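You operate a simulated robot arm through the tools that you are given. There is no shell and no other tool. Be economical: measure what you need, move in short steps, check, and stop when the job is done.

The job below is to be done with a simulated robot arm. You get a single attempt, and the scene is never put back.

JOB
Swap the empty roll for red tape and wind it onto the coil.
Fine: empty roll on the free peg; whole length on; arm out with the new roll on it; turntable locked.

Only the result counts: the job must be done as asked and must still hold three seconds after the hand-in. Knocking over, shifting, dropping, spilling or breaking anything else fails it.

ROBOT AND FRAMES
A 6-joint arm with a two-finger parallel gripper, fixed in place. Base frame: the origin is at the foot of the arm, x ahead of it, y to its left, z up; the work surface is at about z = 828. Lengths are in mm, angles in degrees, forces in N, time in s.
With the tool pointing down near the work surface it reaches from about 260 to 680 mm from the base axis. Its first joint turns from -66.0 to 66.0 degrees. Payload 2.9 kg.
Tool frame: the origin (TCP) lies between the finger pads and is the grasp point; the fingertips stand 30 mm ahead of it; z points along the fingers, y is the line along which they close. The gripper opens to 110 mm. The fingers are 20 mm wide and 10 mm thick; the gripper's body (48 by 112 mm) begins 55 mm behind the TCP.
Orientation is that of the tool frame in the base frame, as a unit quaternion [x, y, z, w]. With the fingers straight down and closing along the base's y, the tool's x points along the base's -x, its y along +y and its z along -z.

CONTROLS
- The arm moves only by the tool play_rows. Its argument "increments" is a list of rows, each a list of 7 numbers: the turn, a rotation vector about the tool's x, y, z in units of 8 degrees (1.0 is 8 degrees), then the shift along the tool's x, y, z in units of 50 mm (1.0 is 50 mm), then the opening, from 0 (shut) to 1 (fully open). In form: [[rx, ry, rz, tx, ty, tz, claw], ...]. A call has 1 to 10 rows; each row shifts and turns the commanded pose from where the row before left it, along the tool's axes as they then stand. A call with a number of a shift or a turn outside -1 to 1 is refused whole. A row lasts 0.2 s, in which the tool goes at most 50 mm and 8.6 degrees; a call with a longer step from one row to the next is refused whole, and so is a gripper value outside its range. Where a pose cannot be reached the arm comes as near as it can. A force on the tool above 40 N (or 10 N above the force at the start of the call, whichever is more), or a blocked arm, ends the call early, and 0.2 s more pass. Each finger travels about 108 mm/s and halts on what it meets, pressing with about 29 N; the grip force reading is that of the motor and also rises with nothing between the fingers. The clock runs only during rows and for 0.2 s after the last one: add rows that do not move to give the fingers time. It gives the time, the measured TCP pose, the force on the tool (base axes), the opening and the grip force at its end, in the units of the frame above (readings bear some noise), with the torque about the TCP (base axes, N m) and any sound that the robot's microphone picked up.
- Cameras (640 x 400 px; columns grow to the right, rows downward): "scene" is fixed at [72.4, 417.7, 1410.2]; the picture's right is [-0.82, -0.57, 0.00], its down [-0.28, 0.40, -0.87] and it looks along [0.50, -0.72, -0.48] (base axes); focal length 294 px, centre (320, 200). "wrist" rides on the gripper at [72, 17, -103] in the tool frame; the picture's right is [-0.23, 0.97, 0.00], its down [-0.76, -0.18, -0.62] and it looks along [-0.61, -0.14, 0.78] (tool axes); focal length 222 px, centre (320, 200). There is no depth. A picture from a camera that has moved, and an enlarged one, comes with that camera's place and axes in the base frame and with its lens. The place of the scene camera against the robot may be out by one fixed shift of up to 18 mm in any direction.
- camera(camera): a new picture of that camera. No time passes.
- zoom(camera, box): a new picture of the part [left, top, right, bottom] of that camera's present view, enlarged. No time passes.
- sign_off(): hands the job in; it is judged then, once.

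Work in short steps. Places have to be worked out from the pictures, the camera data and where the tool is seen: move nearer, look again, correct. Check each grasp and each placing, and mend what went wrong. You have 120 turns and 76 pictures in all, those below and enlarged ones among them. Open the gripper and draw the arm clear of the work before you hand the job in, unless the task says otherwise; then end with one line.

The tools are called after "Emit:" as name(argument=value, ...) on one line, values as JSON. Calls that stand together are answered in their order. play_rows: Moves the arm, as the interface text tells. Its arguments: {"type":"object","properties":{"increments":{"type":"array"}},"required":["increments"]} The other tools are called the same way: camera (camera) takes a picture; zoom (camera, box) takes an enlarged picture of a part of a camera's view; sign_off () hands the job in.

At the start:

```text
time_s: 0.0
tcp_pos: [387.8, 5.1, 1246.5]
ee_rot: [0.0, 1.0, -0.001, 0.0]
force: [-0.5, 0.0, -0.8]
moment: [0.02, -0.02, -0.03]
grip_width: 109.9
grasp_force: 0.1
```

scene: 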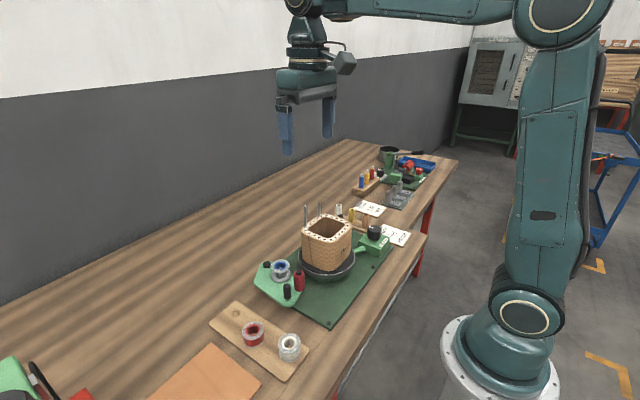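
wrist: 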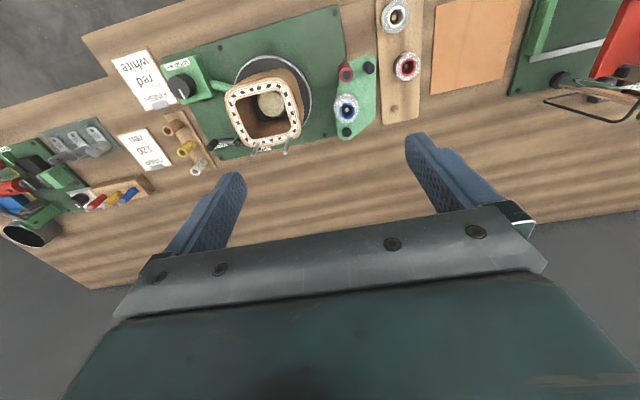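

I begin with enlarged views of the work area to understand the mechanism.

Emit:
zoom(camera="scene", box=[200, 190, 440, 390])

Emit:
zoom(camera="wrist", box=[100, 0, 440, 200])

```text
2.00 times, centred on (320, 290) of scene
camera zoom: at [72.4, 417.7, 1410.2], right [-0.82, -0.57, 0.0], down [-0.28, 0.4, -0.87], along [0.5, -0.72, -0.48], focal length 587 px, centre (320, 20)
```

zoom: 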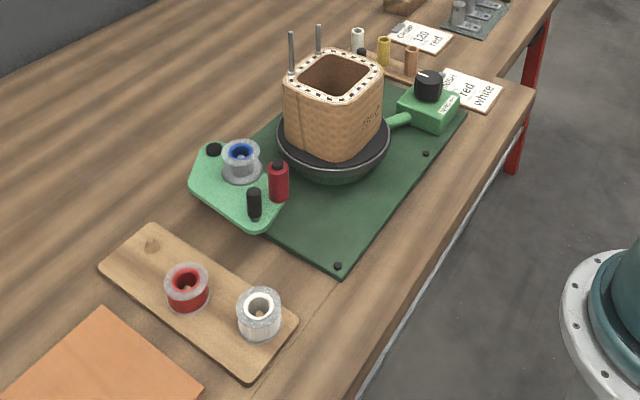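

```text
1.88 times, centred on (270, 100) of wrist
camera zoom: at [315.1, 20.9, 1350.4], right [0.23, 0.97, 0.0], down [0.76, -0.18, 0.62], along [0.61, -0.14, -0.78], focal length 418 px, centre (414, 388)
```

zoom: 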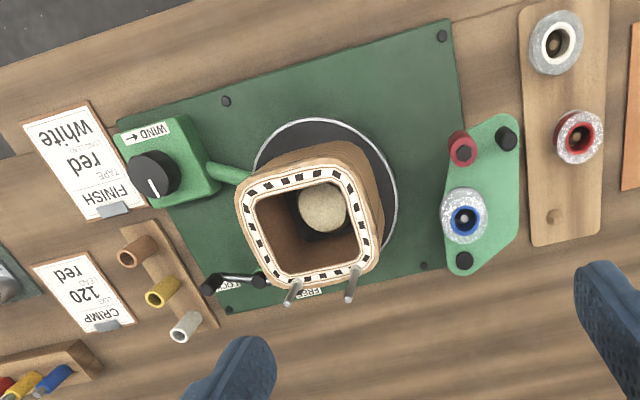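

I zoom in on cards, labels and the lever.

Emit:
zoom(camera="wrist", box=[100, 40, 220, 180])

Emit:
zoom(camera="wrist", box=[190, 110, 310, 180])

Emit:
zoom(camera="wrist", box=[310, 30, 430, 150])

Emit:
zoom(camera="scene", box=[340, 200, 420, 260])

Emit:
zoom(camera="scene", box=[245, 245, 325, 305])

```text
2.86 times, centred on (160, 110) of wrist
camera zoom: at [315.1, 20.9, 1350.4], right [0.23, 0.97, 0.0], down [0.76, -0.18, 0.62], along [0.61, -0.14, -0.78], focal length 635 px, centre (777, 457)
```

zoom: 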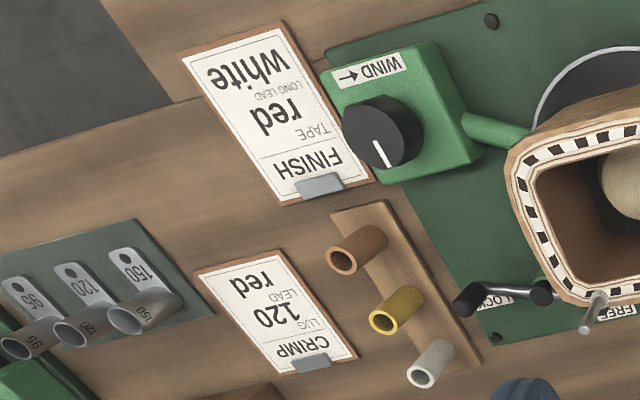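

```text
5.33 times, centred on (250, 145) of wrist
camera zoom: at [315.1, 20.9, 1350.4], right [0.23, 0.97, 0.0], down [0.76, -0.18, 0.62], along [0.61, -0.14, -0.78], focal length 1185 px, centre (693, 493)
```

zoom: 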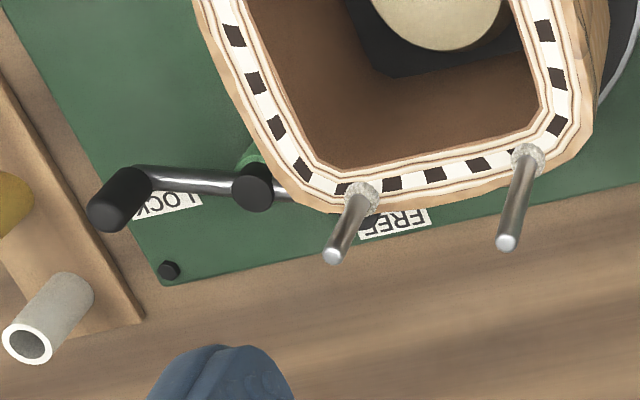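

```text
3.33 times, centred on (370, 90) of wrist
camera zoom: at [315.1, 20.9, 1350.4], right [0.23, 0.97, 0.0], down [0.76, -0.18, 0.62], along [0.61, -0.14, -0.78], focal length 740 px, centre (153, 567)
```

zoom: 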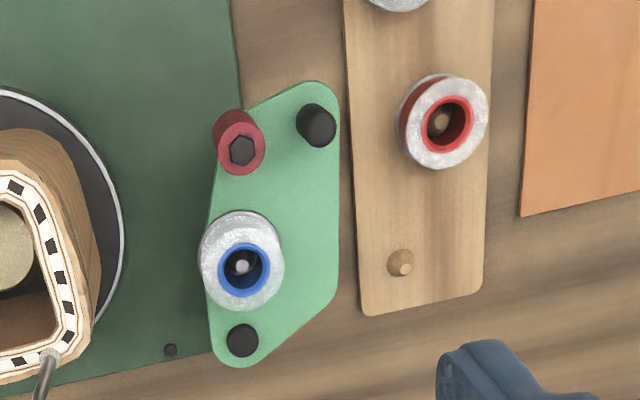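

```text
6.67 times, centred on (380, 230) of scene
camera zoom: at [72.4, 417.7, 1410.2], right [-0.82, -0.57, 0.0], down [-0.28, 0.4, -0.87], along [0.5, -0.72, -0.48], focal length 1957 px, centre (-80, 0)
```

zoom: 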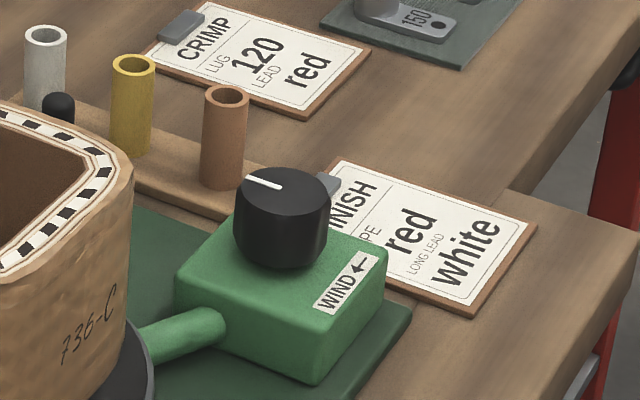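

```text
6.67 times, centred on (285, 275) of scene
camera zoom: at [72.4, 417.7, 1410.2], right [-0.82, -0.57, 0.0], down [-0.28, 0.4, -0.87], along [0.5, -0.72, -0.48], focal length 1957 px, centre (553, -300)
```

zoom: 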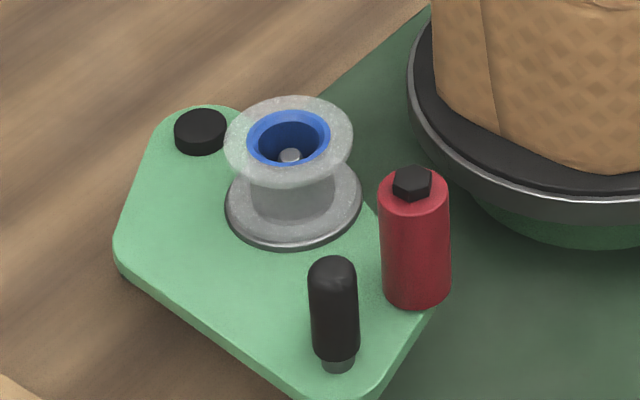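

The arm (green plate) pivots at its far end, carries the empty blue-core roll, and has a black handle. The lock lever is on LOCK, and the knob is marked WIND. I estimate the blue roll at about (464, 44), so I'll move above it and look.

Emit:
play_rows(increments=[[0, 0, 0, -0.253, 0.13, 0.833, 1], [0, 0, 0, -0.253, 0.13, 0.833, 1], [0, 0, 0, -0.253, 0.13, 0.833, 1], [0, 0, 0, -0.253, 0.13, 0.833, 1], [0, 0, 0, -0.253, 0.13, 0.833, 1], [0, 0, 0, -0.253, 0.13, 0.833, 1], [0, 0, 0, 0, 0, 0, 1]])

Emit:
camera(camera="wrist")

Emit:
camera(camera="scene")

```text
time_s: 1.6
tcp_pos: [464.2, 41.4, 995.2]
ee_rot: [0.0, 1.0, 0.001, 0.0]
force: [0.3, 0.6, -0.3]
moment: [-0.01, -0.02, 0.02]
grip_width: 109.8
grasp_force: 0.2
```

```text
66 pictures are left
camera wrist: at [391.1, 58.7, 1099.1], right [0.23, 0.97, 0.0], down [0.76, -0.18, 0.62], along [0.61, -0.14, -0.78], focal length 222 px, centre (320, 200)
```

wrist: 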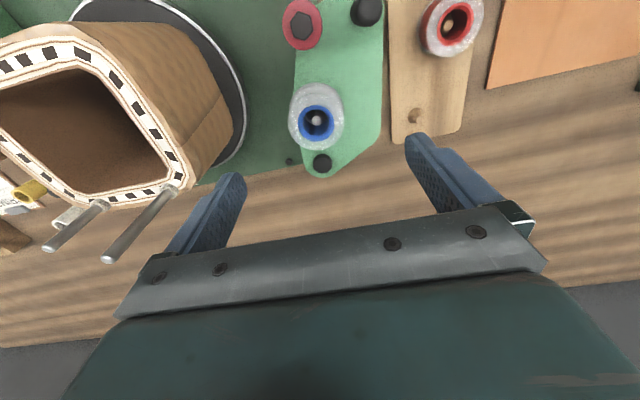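

```text
65 pictures are left
```

scene: 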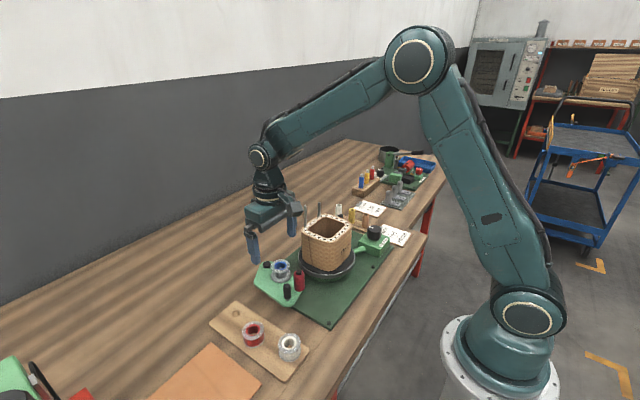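

Blue roll seems near (460, 41), with its top around z 885–905. I'll go down part-way with a narrower opening and look again.

Emit:
play_rows(increments=[[0, 0, 0, 0, 0, 0.6, 0.7], [0, 0, 0, 0, 0, 0.6, 0.7], [0, 0, 0, 0, 0, 0, 0.7]])

Emit:
camera(camera="wrist")

Emit:
zoom(camera="scene", box=[225, 210, 325, 310])

```text
time_s: 2.4
tcp_pos: [464.7, 41.2, 937.7]
ee_rot: [0.0, 1.0, 0.001, 0.0]
force: [0.6, -1.1, 0.7]
moment: [0.0, -0.02, 0.03]
grip_width: 77.1
grasp_force: 0.1
```

```text
64 pictures are left
camera wrist: at [390.9, 57.7, 1041.5], right [0.23, 0.97, 0.0], down [0.76, -0.18, 0.62], along [0.61, -0.14, -0.78], focal length 222 px, centre (320, 200)
```

wrist: 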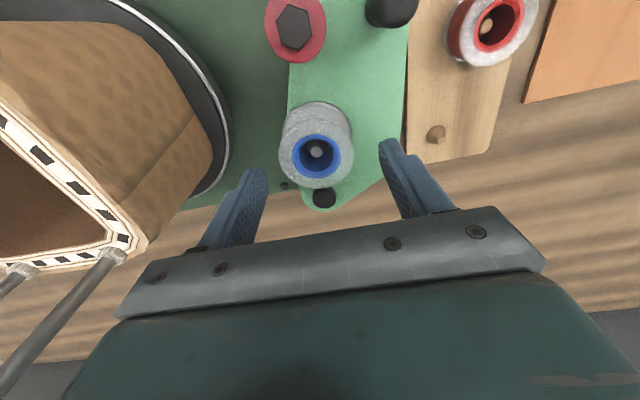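

```text
4.00 times, centred on (275, 260) of scene
camera zoom: at [72.4, 417.7, 1410.2], right [-0.82, -0.57, 0.0], down [-0.28, 0.4, -0.87], along [0.5, -0.72, -0.48], focal length 1174 px, centre (500, -40)
```

zoom: 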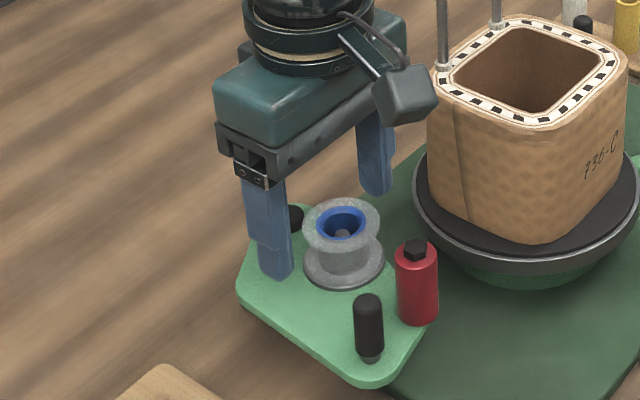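

Triangulation from three views puts the roll top at about (456, 40, z≈915), so the arm plate is raised. I shift over it, go down a little and check the tips against the plate.

Emit:
play_rows(increments=[[0, 0, 0, 0.16, 0, 0, 0.6], [0, 0, 0, 0, 0, 0.26, 0.6], [0, 0, 0, 0, 0, 0, 0.6]])

Emit:
camera(camera="wrist")

Emit:
zoom(camera="scene", box=[240, 230, 310, 300])

```text
time_s: 3.2
tcp_pos: [455.6, 40.7, 924.5]
ee_rot: [0.001, 1.0, -0.001, 0.001]
force: [0.5, -0.2, 0.7]
moment: [0.02, 0.01, 0.01]
grip_width: 65.8
grasp_force: 0.0
```

```text
62 pictures are left
camera wrist: at [382.8, 58.2, 1028.9], right [0.23, 0.97, 0.0], down [0.76, -0.18, 0.62], along [0.61, -0.14, -0.78], focal length 222 px, centre (320, 200)
```

wrist: 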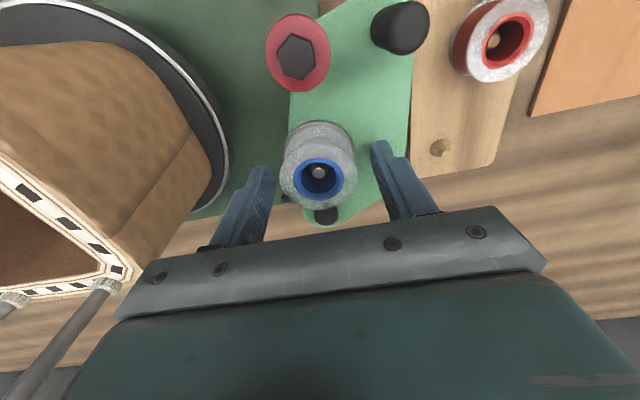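

```text
5.71 times, centred on (275, 265) of scene
camera zoom: at [72.4, 417.7, 1410.2], right [-0.82, -0.57, 0.0], down [-0.28, 0.4, -0.87], along [0.5, -0.72, -0.48], focal length 1678 px, centre (577, -171)
```

zoom: 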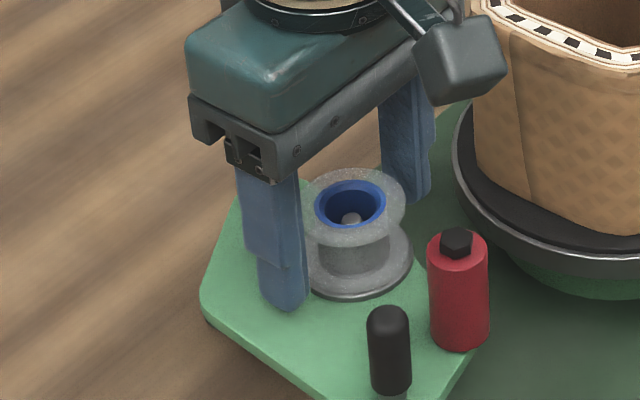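

Roll top centre at (455.5, 40.5, 914), and the TCP is right above it. I go down 8 mm and close.

Emit:
play_rows(increments=[[0, 0, 0, 0, 0, 0.16, 0.6], [0, 0, 0, 0, 0, 0, 0.3], [0, 0, 0, 0, 0, 0, 0.3], [0, 0, 0, 0, 0, 0, 0.3]])

Emit:
zoom(camera="scene", box=[240, 230, 310, 300])

```text
time_s: 4.2
tcp_pos: [457.0, 41.5, 919.1]
ee_rot: [0.001, 1.0, 0.0, 0.002]
force: [-3.0, -3.3, 31.1]
moment: [0.08, 0.71, -0.1]
grip_width: 49.3
grasp_force: 44.9
```

```text
5.71 times, centred on (275, 265) of scene
camera zoom: at [71.9, 417.5, 1410.2], right [-0.82, -0.57, 0.0], down [-0.28, 0.4, -0.87], along [0.5, -0.72, -0.48], focal length 1678 px, centre (577, -171)
```

zoom: 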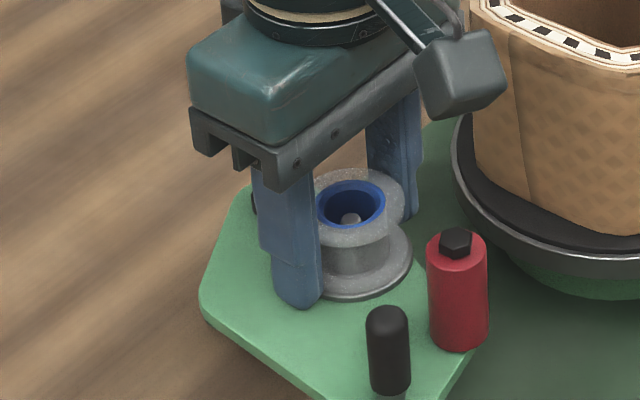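

The tips reached the plate at z≈889, and the 49 mm width suggests I'm pinching the seat disc under the roll. I open, rise 6 mm and close again.

Emit:
play_rows(increments=[[0, 0, 0, 0, 0, 0, 0.6], [0, 0, 0, 0, 0, -0.18, 0.6], [0, 0, 0, 0, 0, 0, 0.6]])

Emit:
play_rows(increments=[[0, 0, 0, 0, 0, 0, 0.25], [0, 0, 0, 0, 0, 0, 0.25], [0, 0, 0, 0, 0, 0, 0.25]])

Emit:
zoom(camera="scene", box=[240, 230, 310, 300])

```text
time_s: 5.0
tcp_pos: [455.3, 42.1, 924.8]
ee_rot: [-0.001, 1.0, 0.001, 0.0]
force: [0.3, 0.6, -0.3]
moment: [0.0, 0.0, 0.03]
grip_width: 65.9
grasp_force: 0.0
```

```text
time_s: 5.8
tcp_pos: [456.2, 41.4, 925.2]
ee_rot: [0.0, 1.0, 0.0, 0.0]
force: [0.6, -0.2, 0.0]
moment: [-0.01, 0.01, 0.0]
grip_width: 44.5
grasp_force: 29.1
```

```text
5.71 times, centred on (275, 265) of scene
camera zoom: at [72.4, 417.7, 1410.2], right [-0.82, -0.57, 0.0], down [-0.28, 0.4, -0.87], along [0.5, -0.72, -0.48], focal length 1678 px, centre (577, -171)
```

zoom: 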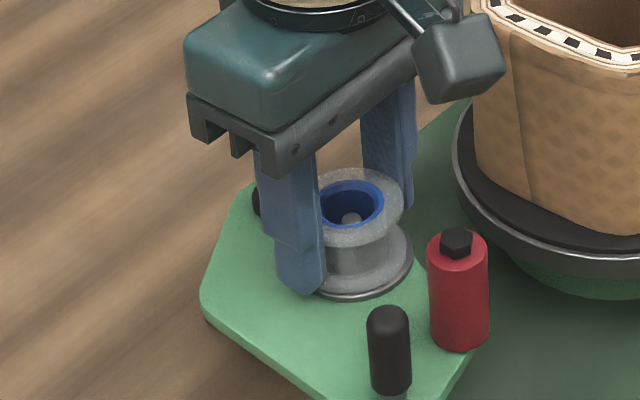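

Gripped at 44.5 mm on the flanges. I lift and check.

Emit:
play_rows(increments=[[0, 0, 0, 0, 0, -0.2, 0.25], [0, 0, 0, 0, 0, -0.4, 0.25], [0, 0, 0, 0, 0, -0.6, 0.25], [0, 0, 0, 0, 0, -0.6, 0.25]])

Emit:
camera(camera="wrist")

Emit:
zoom(camera="scene", box=[200, 190, 340, 370])

```text
time_s: 6.8
tcp_pos: [457.6, 43.0, 1014.1]
ee_rot: [0.0, 1.0, 0.0, 0.0]
force: [1.0, -0.1, 0.7]
moment: [0.03, 0.0, 0.0]
grip_width: 44.3
grasp_force: 28.8
```

```text
58 pictures are left
camera wrist: at [384.6, 60.1, 1118.4], right [0.23, 0.97, 0.0], down [0.76, -0.18, 0.62], along [0.61, -0.14, -0.78], focal length 222 px, centre (320, 200)
```

wrist: 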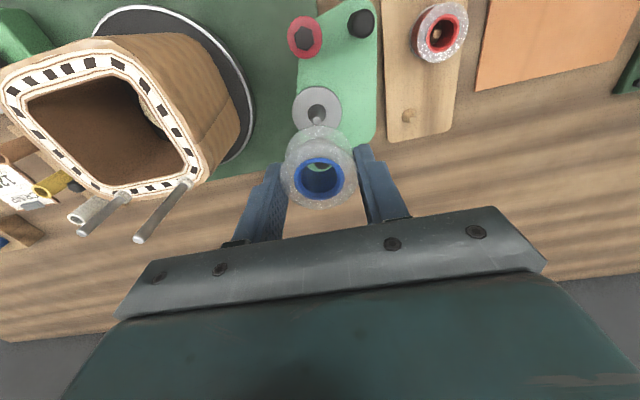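

```text
2.22 times, centred on (270, 280) of scene
camera zoom: at [72.4, 417.7, 1410.2], right [-0.82, -0.57, 0.0], down [-0.28, 0.4, -0.87], along [0.5, -0.72, -0.48], focal length 652 px, centre (431, 22)
```

zoom: 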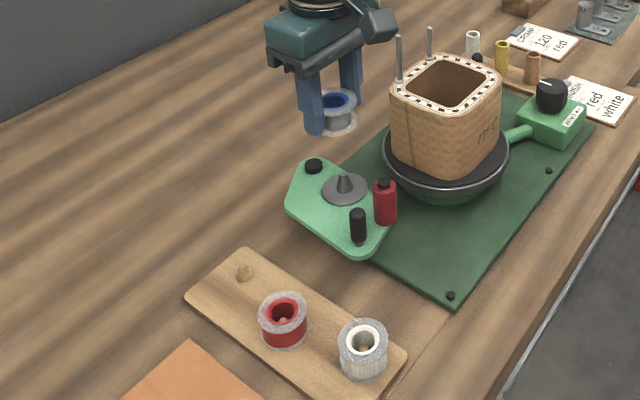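

The roll is held and the spindle (a cone with a pin) is clear. The free peg is near (495, 143), so I move above it.

Emit:
play_rows(increments=[[0, 0, 0, -0.25, 0.67, 0, 0.25], [0, 0, 0, -0.25, 0.67, 0, 0.25], [0, 0, 0, -0.25, 0.66, 0.4, 0.25], [0, 0, 0, 0, 0, 0.6, 0.25], [0, 0, 0, 0, 0, 0.5, 0.25], [0, 0, 0, 0, 0, 0, 0.25]])

Emit:
camera(camera="wrist")

Emit:
zoom(camera="scene", box=[190, 240, 330, 380])

```text
time_s: 8.2
tcp_pos: [493.1, 143.1, 939.3]
ee_rot: [0.0, 1.0, 0.0, 0.0]
force: [0.1, -0.6, -0.3]
moment: [-0.01, -0.02, -0.03]
grip_width: 44.5
grasp_force: 28.9
```

```text
56 pictures are left
camera wrist: at [420.8, 160.5, 1042.6], right [0.23, 0.97, 0.0], down [0.76, -0.18, 0.62], along [0.61, -0.14, -0.78], focal length 222 px, centre (320, 200)
```

wrist: 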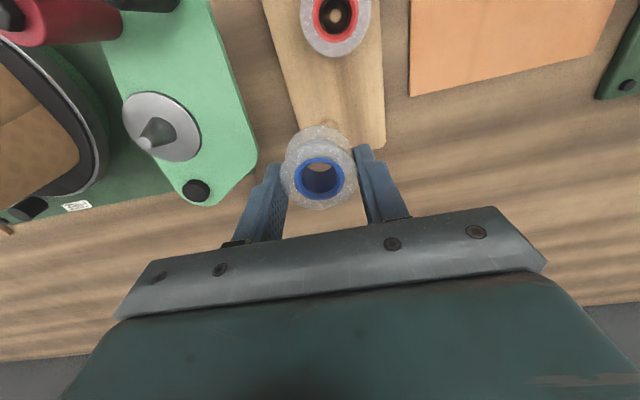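

```text
2.86 times, centred on (260, 310) of scene
camera zoom: at [72.4, 417.7, 1410.2], right [-0.82, -0.57, 0.0], down [-0.28, 0.4, -0.87], along [0.5, -0.72, -0.48], focal length 839 px, centre (491, -114)
```

zoom: 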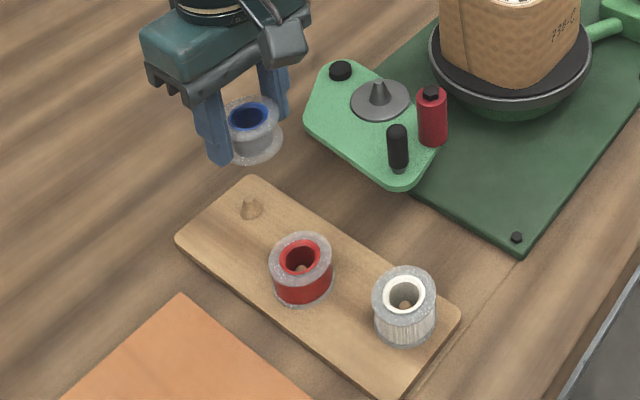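

The roll hides the peg in the wrist view, so I step sideways (+y) to triangulate it with a wide baseline.

Emit:
play_rows(increments=[[0, 0, 0, 0, 0.8, 0, 0.25], [0, 0, 0, 0, 0.8, 0, 0.25], [0, 0, 0, 0, 0, 0, 0.25]])

Emit:
zoom(camera="wrist", box=[80, 0, 400, 200])

```text
time_s: 9.0
tcp_pos: [495.1, 224.5, 938.6]
ee_rot: [0.0, 1.0, 0.0, 0.0]
force: [-1.2, -0.2, 0.2]
moment: [0.02, 0.02, -0.01]
grip_width: 44.2
grasp_force: 29.3
```

```text
2.00 times, centred on (240, 100) of wrist
camera zoom: at [421.6, 241.9, 1042.5], right [0.23, 0.97, 0.0], down [0.76, -0.18, 0.62], along [0.61, -0.14, -0.78], focal length 444 px, centre (480, 400)
```

zoom: 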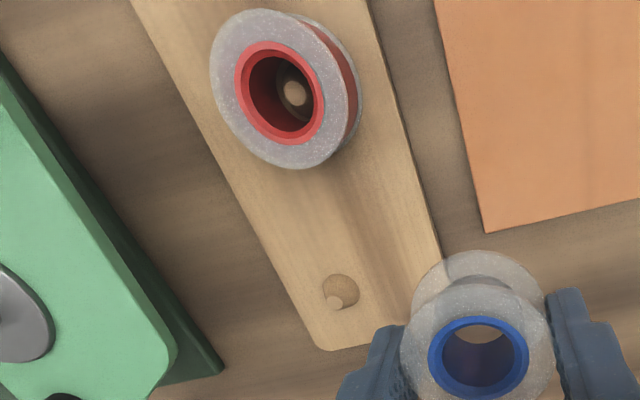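

The peg triangulates to about (500, 146). I take one more view from directly behind it, where x depends little on height.

Emit:
play_rows(increments=[[0, 0, 0, -0.35, -0.75, 0, 0.25], [0, 0, 0, -0.35, -0.82, 0, 0.25], [0, 0, 0, 0, 0, 0, 0.25]])

Emit:
zoom(camera="wrist", box=[160, 0, 480, 200])

```text
time_s: 9.8
tcp_pos: [531.4, 144.4, 937.7]
ee_rot: [-0.001, 1.0, 0.0, 0.0]
force: [-0.5, 0.3, 0.0]
moment: [0.0, -0.03, 0.03]
grip_width: 44.3
grasp_force: 29.3
```

```text
2.00 times, centred on (320, 100) of wrist
camera zoom: at [458.0, 162.2, 1042.3], right [0.23, 0.97, 0.0], down [0.76, -0.18, 0.62], along [0.61, -0.14, -0.78], focal length 444 px, centre (320, 400)
```

zoom: 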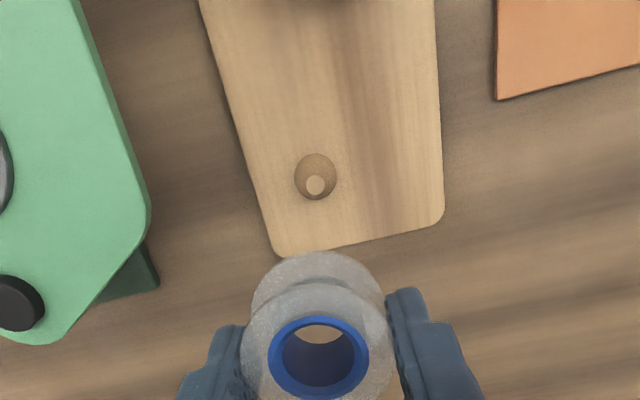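

Two views agree on the peg at (501.8, 149.2), tip z≈841. I move over it and descend until just above the tip.

Emit:
play_rows(increments=[[0, 0, 0, 0.592, 0.096, 0, 0.25], [0, 0, 0, 0, 0, 0.3, 0.25], [0, 0, 0, 0, 0, 0.4, 0.25], [0, 0, 0, 0, 0, 0, 0.25]])

Emit:
zoom(camera="scene", box=[200, 260, 270, 330])

Emit:
zoom(camera="wrist", box=[240, 110, 400, 210])

```text
time_s: 10.8
tcp_pos: [499.3, 150.2, 904.3]
ee_rot: [0.0, 1.0, 0.0, 0.0]
force: [0.2, 0.4, 0.1]
moment: [0.0, 0.03, 0.0]
grip_width: 44.6
grasp_force: 29.1
```

```text
5.71 times, centred on (235, 295) of scene
camera zoom: at [72.4, 417.7, 1410.2], right [-0.82, -0.57, 0.0], down [-0.28, 0.4, -0.87], along [0.5, -0.72, -0.48], focal length 1678 px, centre (806, -343)
```

zoom: 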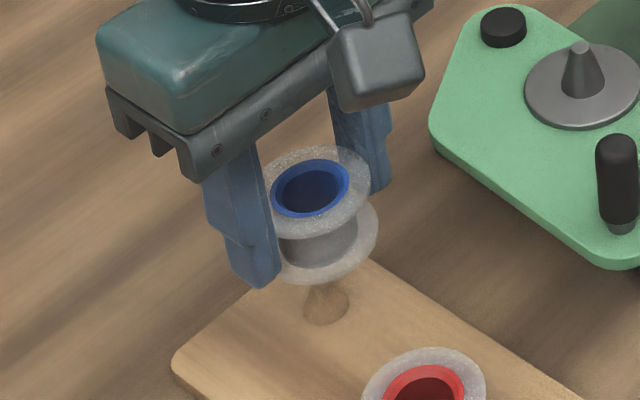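

```text
4.00 times, centred on (320, 160) of wrist
camera zoom: at [426.0, 166.7, 1008.3], right [0.23, 0.97, 0.0], down [0.76, -0.18, 0.62], along [0.61, -0.14, -0.78], focal length 888 px, centre (320, 360)
```

zoom: 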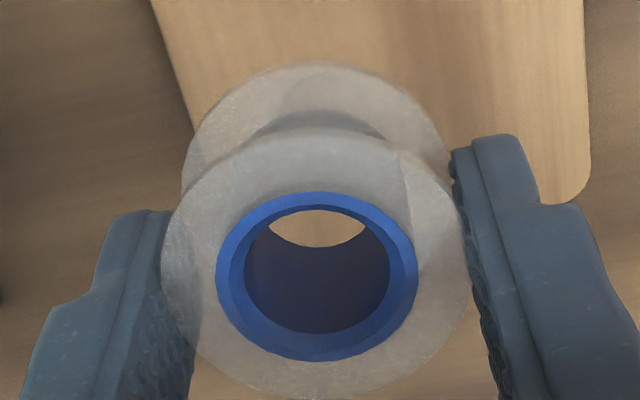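

Lined up within a couple of millimetres. I lower in small steps and watch the force.

Emit:
play_rows(increments=[[0, 0, 0, 0, 0, 0.12, 0.25], [0, 0, 0, 0, 0, 0.12, 0.25], [0, 0, 0, 0, 0, 0.12, 0.25], [0, 0, 0, 0, 0, 0, 0.25]])

Emit:
zoom(camera="scene", box=[200, 260, 270, 330])

Emit:
zoom(camera="wrist", box=[240, 110, 400, 210])

```text
time_s: 11.8
tcp_pos: [499.9, 150.1, 886.5]
ee_rot: [-0.001, 1.0, 0.0, 0.0]
force: [-0.7, 0.3, -0.5]
moment: [0.0, -0.01, 0.0]
grip_width: 44.5
grasp_force: 29.1
```

```text
5.71 times, centred on (235, 295) of scene
camera zoom: at [72.4, 417.7, 1410.2], right [-0.82, -0.57, 0.0], down [-0.28, 0.4, -0.87], along [0.5, -0.72, -0.48], focal length 1678 px, centre (806, -343)
```

zoom: 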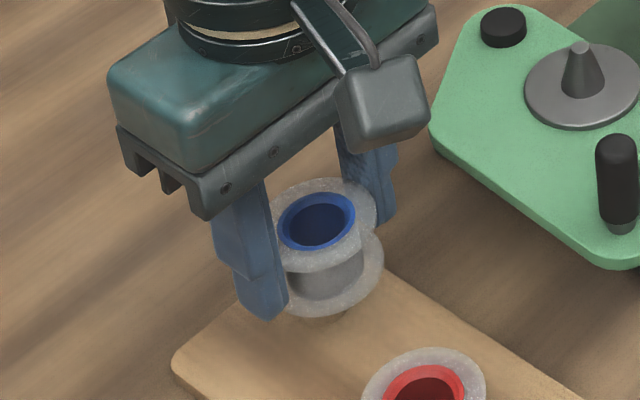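

```text
4.00 times, centred on (320, 160) of wrist
camera zoom: at [426.5, 166.4, 989.7], right [0.23, 0.97, 0.0], down [0.76, -0.18, 0.62], along [0.61, -0.14, -0.78], focal length 888 px, centre (320, 360)
```

zoom: 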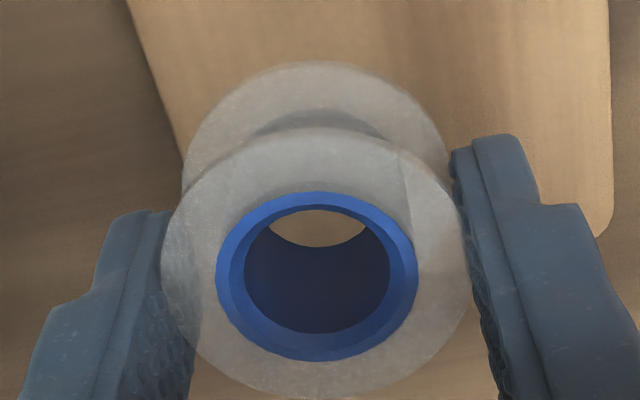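

No contact yet; I continue down.

Emit:
play_rows(increments=[[0, 0, 0, 0, 0, 0.1, 0.25], [0, 0, 0, 0, 0, 0.1, 0.25], [0, 0, 0, 0, 0, 0, 0.25]])

Emit:
zoom(camera="wrist", box=[240, 110, 400, 210])

Emit:
zoom(camera="scene", box=[200, 260, 270, 330])

```text
time_s: 12.6
tcp_pos: [499.5, 148.4, 878.3]
ee_rot: [-0.001, 1.0, 0.0, 0.0]
force: [-0.1, 0.2, 0.2]
moment: [0.01, 0.02, -0.01]
grip_width: 44.5
grasp_force: 28.9
```

```text
4.00 times, centred on (320, 160) of wrist
camera zoom: at [426.0, 165.7, 980.5], right [0.23, 0.97, 0.0], down [0.76, -0.18, 0.62], along [0.61, -0.14, -0.78], focal length 888 px, centre (320, 360)
```

zoom: 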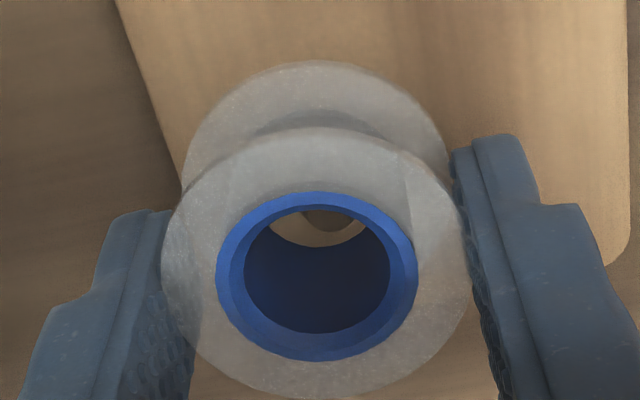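

```text
5.71 times, centred on (235, 295) of scene
camera zoom: at [72.4, 417.7, 1410.2], right [-0.82, -0.57, 0.0], down [-0.28, 0.4, -0.87], along [0.5, -0.72, -0.48], focal length 1678 px, centre (806, -343)
```

zoom: 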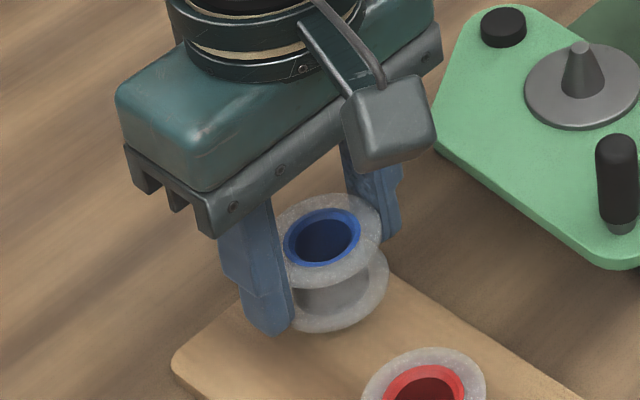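

I zoom into the bore to see where the peg is.

Emit:
zoom(camera="wrist", box=[300, 150, 340, 175])

```text
16.00 times, centred on (320, 162) of wrist
camera zoom: at [426.0, 165.7, 980.5], right [0.23, 0.97, 0.0], down [0.76, -0.18, 0.62], along [0.61, -0.14, -0.78], focal length 3554 px, centre (320, 800)
```

zoom: 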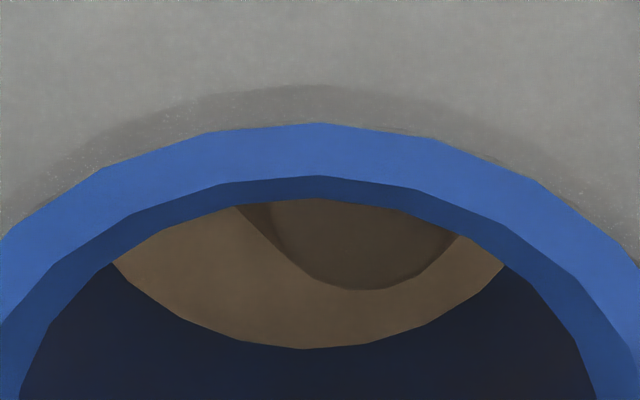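

The peg sits about 2 mm +y and 2–3 mm +x of the bore axis. I correct that and lower to seat the roll.

Emit:
play_rows(increments=[[0, 0, 0, -0.05, 0.04, 0, 0.25], [0, 0, 0, 0, 0, 0.08, 0.25], [0, 0, 0, 0, 0, 0.08, 0.25], [0, 0, 0, 0, 0, 0, 0.25]])

Emit:
zoom(camera="wrist", box=[280, 135, 360, 185])

```text
time_s: 13.6
tcp_pos: [500.4, 151.3, 869.4]
ee_rot: [0.0, 1.0, 0.001, 0.0]
force: [0.9, 0.1, -0.5]
moment: [-0.02, -0.03, -0.01]
grip_width: 44.3
grasp_force: 29.0
```

```text
8.00 times, centred on (320, 160) of wrist
camera zoom: at [428.0, 168.1, 973.4], right [0.23, 0.97, 0.0], down [0.76, -0.18, 0.62], along [0.61, -0.14, -0.78], focal length 1777 px, centre (320, 520)
```

zoom: 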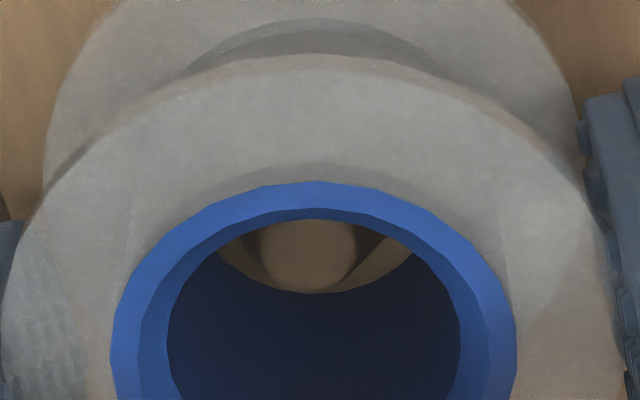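

The tip is inside the bore; I keep lowering.

Emit:
play_rows(increments=[[0, 0, 0, 0, 0, 0.08, 0.25], [0, 0, 0, 0, 0, 0.06, 0.25], [0, 0, 0, 0, 0, 0, 0.25]])

Emit:
zoom(camera="wrist", box=[280, 135, 360, 185])

Emit:
zoom(camera="scene", box=[200, 260, 270, 330])

```text
time_s: 14.4
tcp_pos: [502.4, 151.0, 862.8]
ee_rot: [0.0, 1.0, -0.001, 0.002]
force: [7.1, -6.5, 7.8]
moment: [-0.27, -0.28, 0.02]
grip_width: 44.2
grasp_force: 28.5
```

```text
8.00 times, centred on (320, 160) of wrist
camera zoom: at [429.0, 168.8, 965.6], right [0.23, 0.97, 0.0], down [0.76, -0.18, 0.63], along [0.61, -0.14, -0.78], focal length 1777 px, centre (320, 520)
```

zoom: 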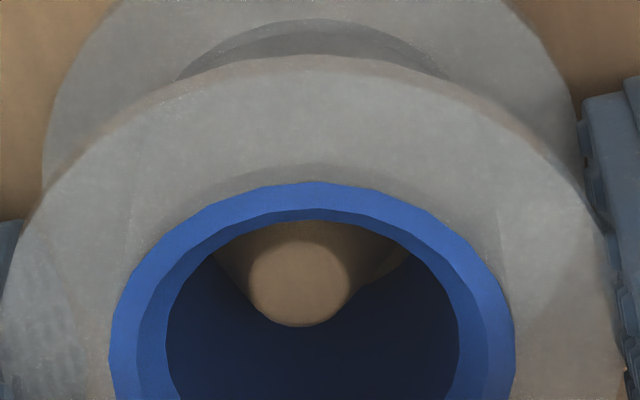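

```text
5.71 times, centred on (235, 295) of scene
camera zoom: at [72.5, 417.5, 1410.2], right [-0.82, -0.57, 0.0], down [-0.28, 0.4, -0.87], along [0.5, -0.72, -0.48], focal length 1678 px, centre (806, -343)
```

zoom: 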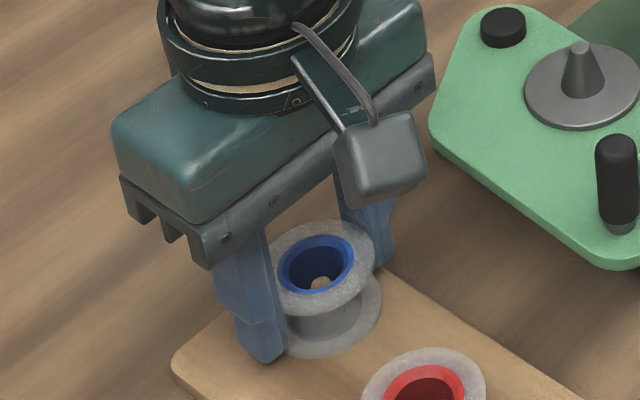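

The peg is inside; a side force of (+7, −6.5) N shows a 1–2 mm misfit. I follow the force and lower gently.

Emit:
play_rows(increments=[[0, 0, 0, -0.03, -0.03, 0, 0.25], [0, 0, 0, 0, 0, 0.05, 0.25], [0, 0, 0, 0, 0, 0, 0.25]])

```text
time_s: 15.2
tcp_pos: [502.4, 151.3, 860.9]
ee_rot: [-0.001, 1.0, 0.001, 0.001]
force: [0.9, 1.2, 26.9]
moment: [-0.19, 0.2, -0.02]
grip_width: 44.3
grasp_force: 28.7
```

A vertical stop with 27 N and no side load: it's seated. I open to release and look.

Emit:
play_rows(increments=[[0, 0, 0, 0, 0, 0, 0.55], [0, 0, 0, 0, 0, 0, 0.6], [0, 0, 0, 0, 0, -0.6, 0.6], [0, 0, 0, 0, 0, -0.9, 0.6], [0, 0, 0, 0, 0, 0, 0.6]])

Emit:
camera(camera="wrist")

Emit:
zoom(camera="scene", box=[200, 250, 320, 380])

```text
time_s: 16.4
tcp_pos: [501.6, 151.5, 935.8]
ee_rot: [0.0, 1.0, -0.001, -0.001]
force: [-0.1, 0.2, -0.3]
moment: [0.0, 0.0, 0.02]
grip_width: 66.1
grasp_force: 0.0
```

```text
42 pictures are left
camera wrist: at [428.5, 168.2, 1040.0], right [0.23, 0.97, 0.0], down [0.76, -0.18, 0.62], along [0.61, -0.14, -0.78], focal length 222 px, centre (320, 200)
```

wrist: 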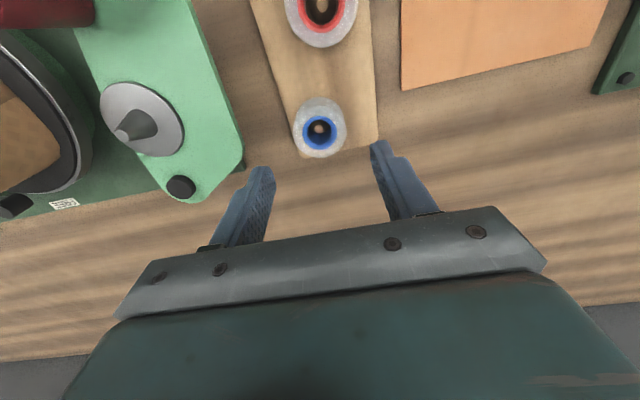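

```text
3.08 times, centred on (260, 315) of scene
camera zoom: at [72.4, 417.7, 1410.2], right [-0.82, -0.57, 0.0], down [-0.28, 0.4, -0.87], along [0.5, -0.72, -0.48], focal length 903 px, centre (505, -154)
```

zoom: 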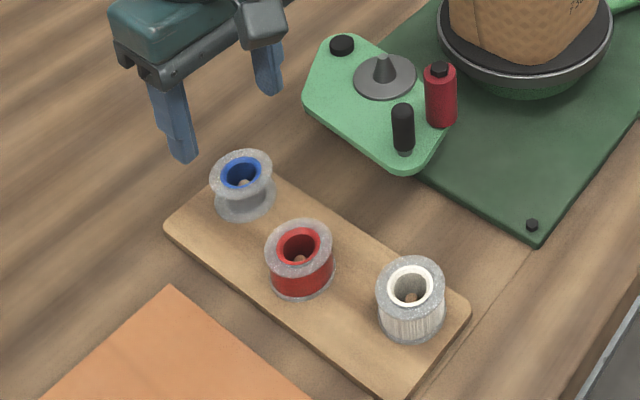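

The blue roll is seated on its peg, top z≈848. Red roll computes to about (424, 170). I move over it and part-way down.

Emit:
play_rows(increments=[[0, 0, 0, 0.78, 0.185, 0, 0.6], [0, 0, 0, 0.78, 0.185, 0, 0.6], [0, 0, 0, 0, 0, 0.4, 0.6], [0, 0, 0, 0, 0, 0.3, 0.6], [0, 0, 0, 0, 0, 0, 0.6]])

Emit:
camera(camera="wrist")

```text
time_s: 17.6
tcp_pos: [424.8, 163.5, 899.1]
ee_rot: [0.0, 1.0, -0.001, 0.0]
force: [-0.1, 0.6, 0.2]
moment: [0.0, -0.02, -0.02]
grip_width: 66.2
grasp_force: 0.0
```

```text
40 pictures are left
camera wrist: at [351.1, 181.6, 1002.9], right [0.23, 0.97, 0.0], down [0.76, -0.18, 0.62], along [0.61, -0.14, -0.78], focal length 222 px, centre (320, 200)
```

wrist: 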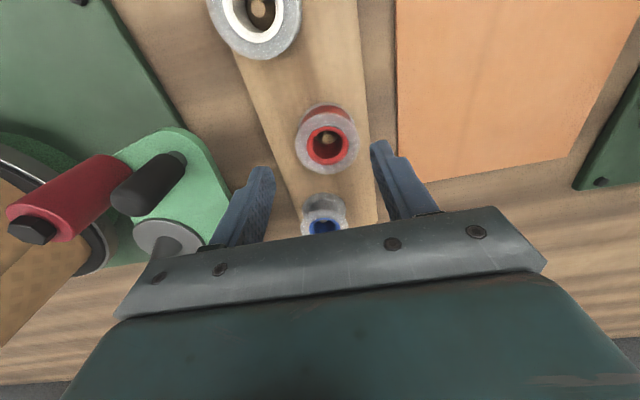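

Red's centre is about 3 mm −x and 7 mm +y of the TCP. I correct, descend to z≈861 and grip.

Emit:
play_rows(increments=[[0, 0, 0, 0.05, 0.13, 0, 0.6], [0, 0, 0, 0, 0, 0.38, 0.6], [0, 0, 0, 0, 0, 0.36, 0.6], [0, 0, 0, 0, 0, 0, 0.6], [0, 0, 0, 0, 0, 0, 0.25], [0, 0, 0, 0, 0, 0, 0.25], [0, 0, 0, 0, 0, 0, 0.25]])

Emit:
camera(camera="wrist")

```text
time_s: 19.2
tcp_pos: [423.7, 173.0, 863.4]
ee_rot: [-0.001, 1.0, 0.0, 0.0]
force: [0.9, -1.8, 0.2]
moment: [-0.07, -0.01, 0.02]
grip_width: 44.5
grasp_force: 28.7
```

```text
39 pictures are left
camera wrist: at [350.5, 191.0, 967.2], right [0.23, 0.97, 0.0], down [0.76, -0.18, 0.62], along [0.61, -0.14, -0.78], focal length 222 px, centre (320, 200)
```

wrist: 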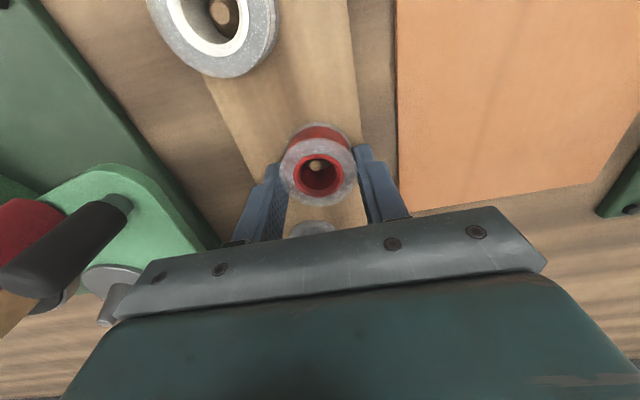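

Red gripped, 44.5 mm. I lift and carry it to above the spindle at (456, 41), stopping high to check.

Emit:
play_rows(increments=[[0, 0, 0, 0, 0, -0.4, 0.25], [0, 0, 0, 0, 0, -0.9, 0.25], [0, 0, 0, 0, 0, -0.9, 0.25], [0, 0, 0, 0, 0, -0.8, 0.25], [0, 0, 0, -0.16, -0.65, 0, 0.25], [0, 0, 0, -0.16, -0.66, 0, 0.25], [0, 0, 0, -0.16, -0.66, 0, 0.25], [0, 0, 0, -0.16, -0.66, 0, 0.25], [0, 0, 0, 0, 0, 0, 0.25]])

Emit:
camera(camera="wrist")

```text
time_s: 21.2
tcp_pos: [454.9, 40.9, 1012.1]
ee_rot: [0.0, 1.0, 0.0, 0.0]
force: [-0.6, 0.5, -0.3]
moment: [-0.02, 0.02, 0.0]
grip_width: 44.5
grasp_force: 29.1
```

```text
38 pictures are left
camera wrist: at [381.2, 58.2, 1115.6], right [0.23, 0.97, 0.0], down [0.76, -0.18, 0.62], along [0.61, -0.14, -0.78], focal length 222 px, centre (320, 200)
```

wrist: 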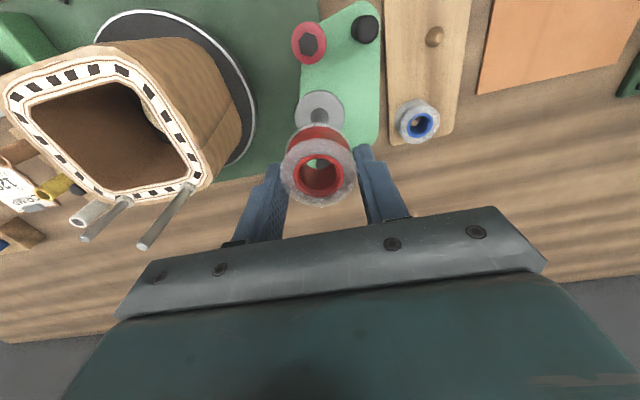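

On station. I go down to z≈966 (roll bottom just above the pin) and check alignment through the bore.

Emit:
play_rows(increments=[[0, 0, 0, -0.03, 0, 0.4, 0.25], [0, 0, 0, 0, 0, 0.52, 0.25], [0, 0, 0, 0, 0, 0, 0.25]])

Emit:
zoom(camera="wrist", box=[240, 110, 400, 210])

Emit:
zoom(camera="scene", box=[240, 210, 320, 300])

```text
time_s: 22.0
tcp_pos: [456.4, 44.8, 967.9]
ee_rot: [0.0, 1.0, 0.0, 0.0]
force: [-1.0, 0.1, -0.4]
moment: [0.0, -0.02, 0.01]
grip_width: 44.3
grasp_force: 28.8
```

```text
4.00 times, centred on (320, 160) of wrist
camera zoom: at [382.8, 61.4, 1071.0], right [0.23, 0.97, 0.0], down [0.76, -0.18, 0.62], along [0.61, -0.14, -0.78], focal length 888 px, centre (320, 360)
```

zoom: 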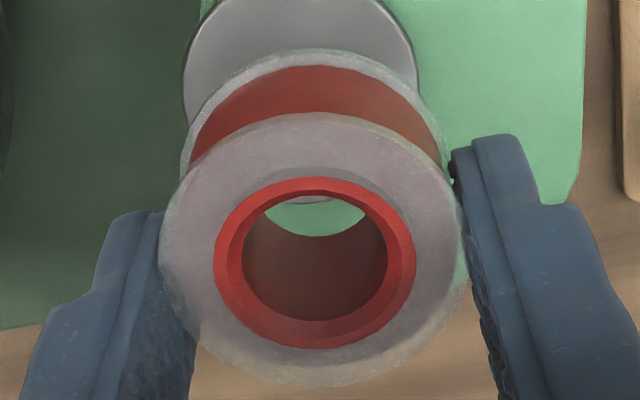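

```text
4.44 times, centred on (280, 255) of scene
camera zoom: at [72.4, 417.7, 1410.2], right [-0.82, -0.57, 0.0], down [-0.28, 0.4, -0.87], along [0.5, -0.72, -0.48], focal length 1305 px, centre (498, -44)
```

zoom: 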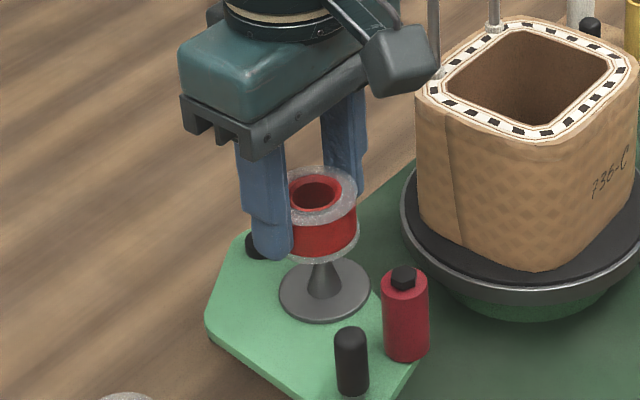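

From this view the spindle is at (456.5, 40) and the roll sits about 4 mm too far +y. I correct and lower to z≈948.

Emit:
play_rows(increments=[[0, 0, 0, -0.03, -0.085, 0, 0.25], [0, 0, 0, 0, 0, 0.15, 0.25], [0, 0, 0, 0, 0, 0.15, 0.25], [0, 0, 0, 0, 0, 0, 0.25]])

Emit:
zoom(camera="wrist", box=[280, 135, 360, 185])

```text
time_s: 23.0
tcp_pos: [457.1, 37.2, 950.9]
ee_rot: [0.0, 1.0, 0.0, 0.0]
force: [-0.2, 0.3, 0.5]
moment: [0.02, 0.0, 0.01]
grip_width: 44.0
grasp_force: 28.8
```

```text
8.00 times, centred on (320, 160) of wrist
camera zoom: at [384.1, 55.3, 1055.2], right [0.23, 0.97, 0.0], down [0.76, -0.18, 0.62], along [0.61, -0.14, -0.78], focal length 1777 px, centre (320, 520)
```

zoom: 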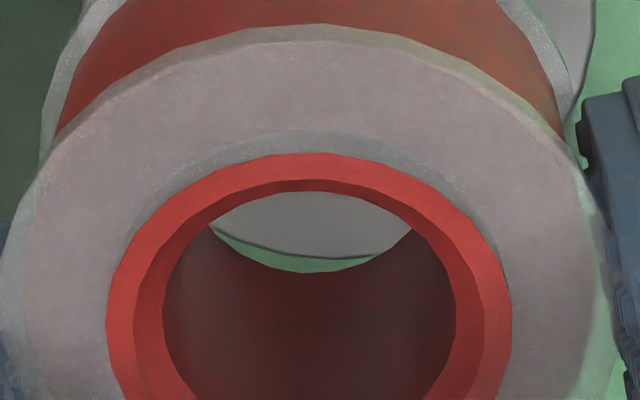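

Slight overshoot: y is now about 38. I shift +2 mm and lower another 8 mm.

Emit:
play_rows(increments=[[0, 0, 0, 0, 0.045, 0, 0.25], [0, 0, 0, 0, 0, 0.08, 0.25], [0, 0, 0, 0, 0, 0.08, 0.25], [0, 0, 0, 0, 0, 0, 0.25]])

Emit:
zoom(camera="wrist", box=[280, 135, 360, 185])

```text
time_s: 24.0
tcp_pos: [456.3, 42.3, 943.1]
ee_rot: [-0.001, 1.0, 0.0, -0.001]
force: [-0.9, 0.0, -0.2]
moment: [0.02, 0.01, 0.01]
grip_width: 44.4
grasp_force: 28.8
```

```text
8.00 times, centred on (320, 160) of wrist
camera zoom: at [383.7, 58.2, 1047.0], right [0.23, 0.97, 0.0], down [0.76, -0.18, 0.62], along [0.61, -0.14, -0.78], focal length 1777 px, centre (320, 520)
```

zoom: 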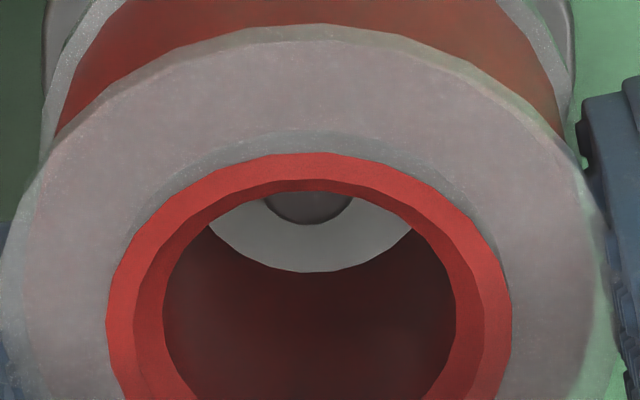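

The pin is laterally centred in the bore. I lower on.

Emit:
play_rows(increments=[[0, 0, 0, 0, 0, 0.08, 0.25], [0, 0, 0, 0, 0, 0.08, 0.25], [0, 0, 0, 0, 0, 0, 0.25]])

Emit:
zoom(camera="wrist", box=[280, 135, 360, 185])

```text
time_s: 24.8
tcp_pos: [458.0, 42.2, 933.8]
ee_rot: [-0.001, 1.0, 0.0, 0.0]
force: [0.0, -0.1, 0.8]
moment: [-0.01, 0.0, 0.0]
grip_width: 44.1
grasp_force: 29.0
```

```text
8.00 times, centred on (320, 160) of wrist
camera zoom: at [384.8, 58.3, 1038.2], right [0.23, 0.97, 0.0], down [0.76, -0.18, 0.62], along [0.61, -0.14, -0.78], focal length 1777 px, centre (320, 520)
```

zoom: 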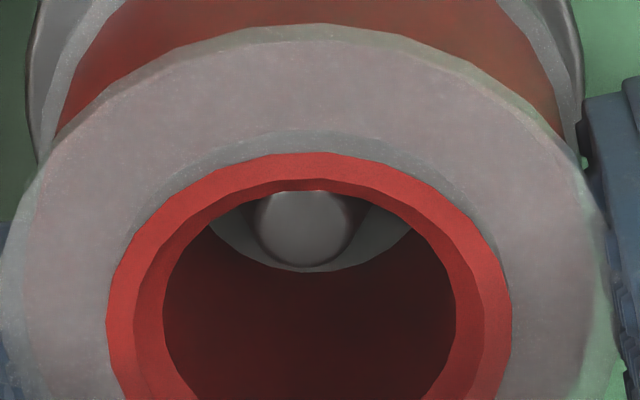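

Centred, with the pin inside the bore. I lower in 3 mm steps to seat.

Emit:
play_rows(increments=[[0, 0, 0, 0, 0, 0.06, 0.25], [0, 0, 0, 0, 0, 0.06, 0.25], [0, 0, 0, 0, 0, 0.04, 0.25], [0, 0, 0, 0, 0, 0, 0.25]])

```text
time_s: 25.8
tcp_pos: [456.9, 41.0, 926.7]
ee_rot: [0.0, 1.0, 0.0, 0.0]
force: [0.8, 1.3, 1.8]
moment: [0.11, 0.03, -0.03]
grip_width: 44.4
grasp_force: 28.6
```

Emit:
play_rows(increments=[[0, 0, 0, 0, 0, 0.05, 0.25], [0, 0, 0, 0, 0, 0.03, 0.25], [0, 0, 0, 0, 0, 0, 0.25]])

```text
time_s: 26.6
tcp_pos: [457.8, 41.7, 924.9]
ee_rot: [-0.001, 1.0, 0.0, 0.001]
force: [-3.1, -1.7, 21.2]
moment: [-0.13, 0.2, 0.05]
grip_width: 44.3
grasp_force: 29.1
```

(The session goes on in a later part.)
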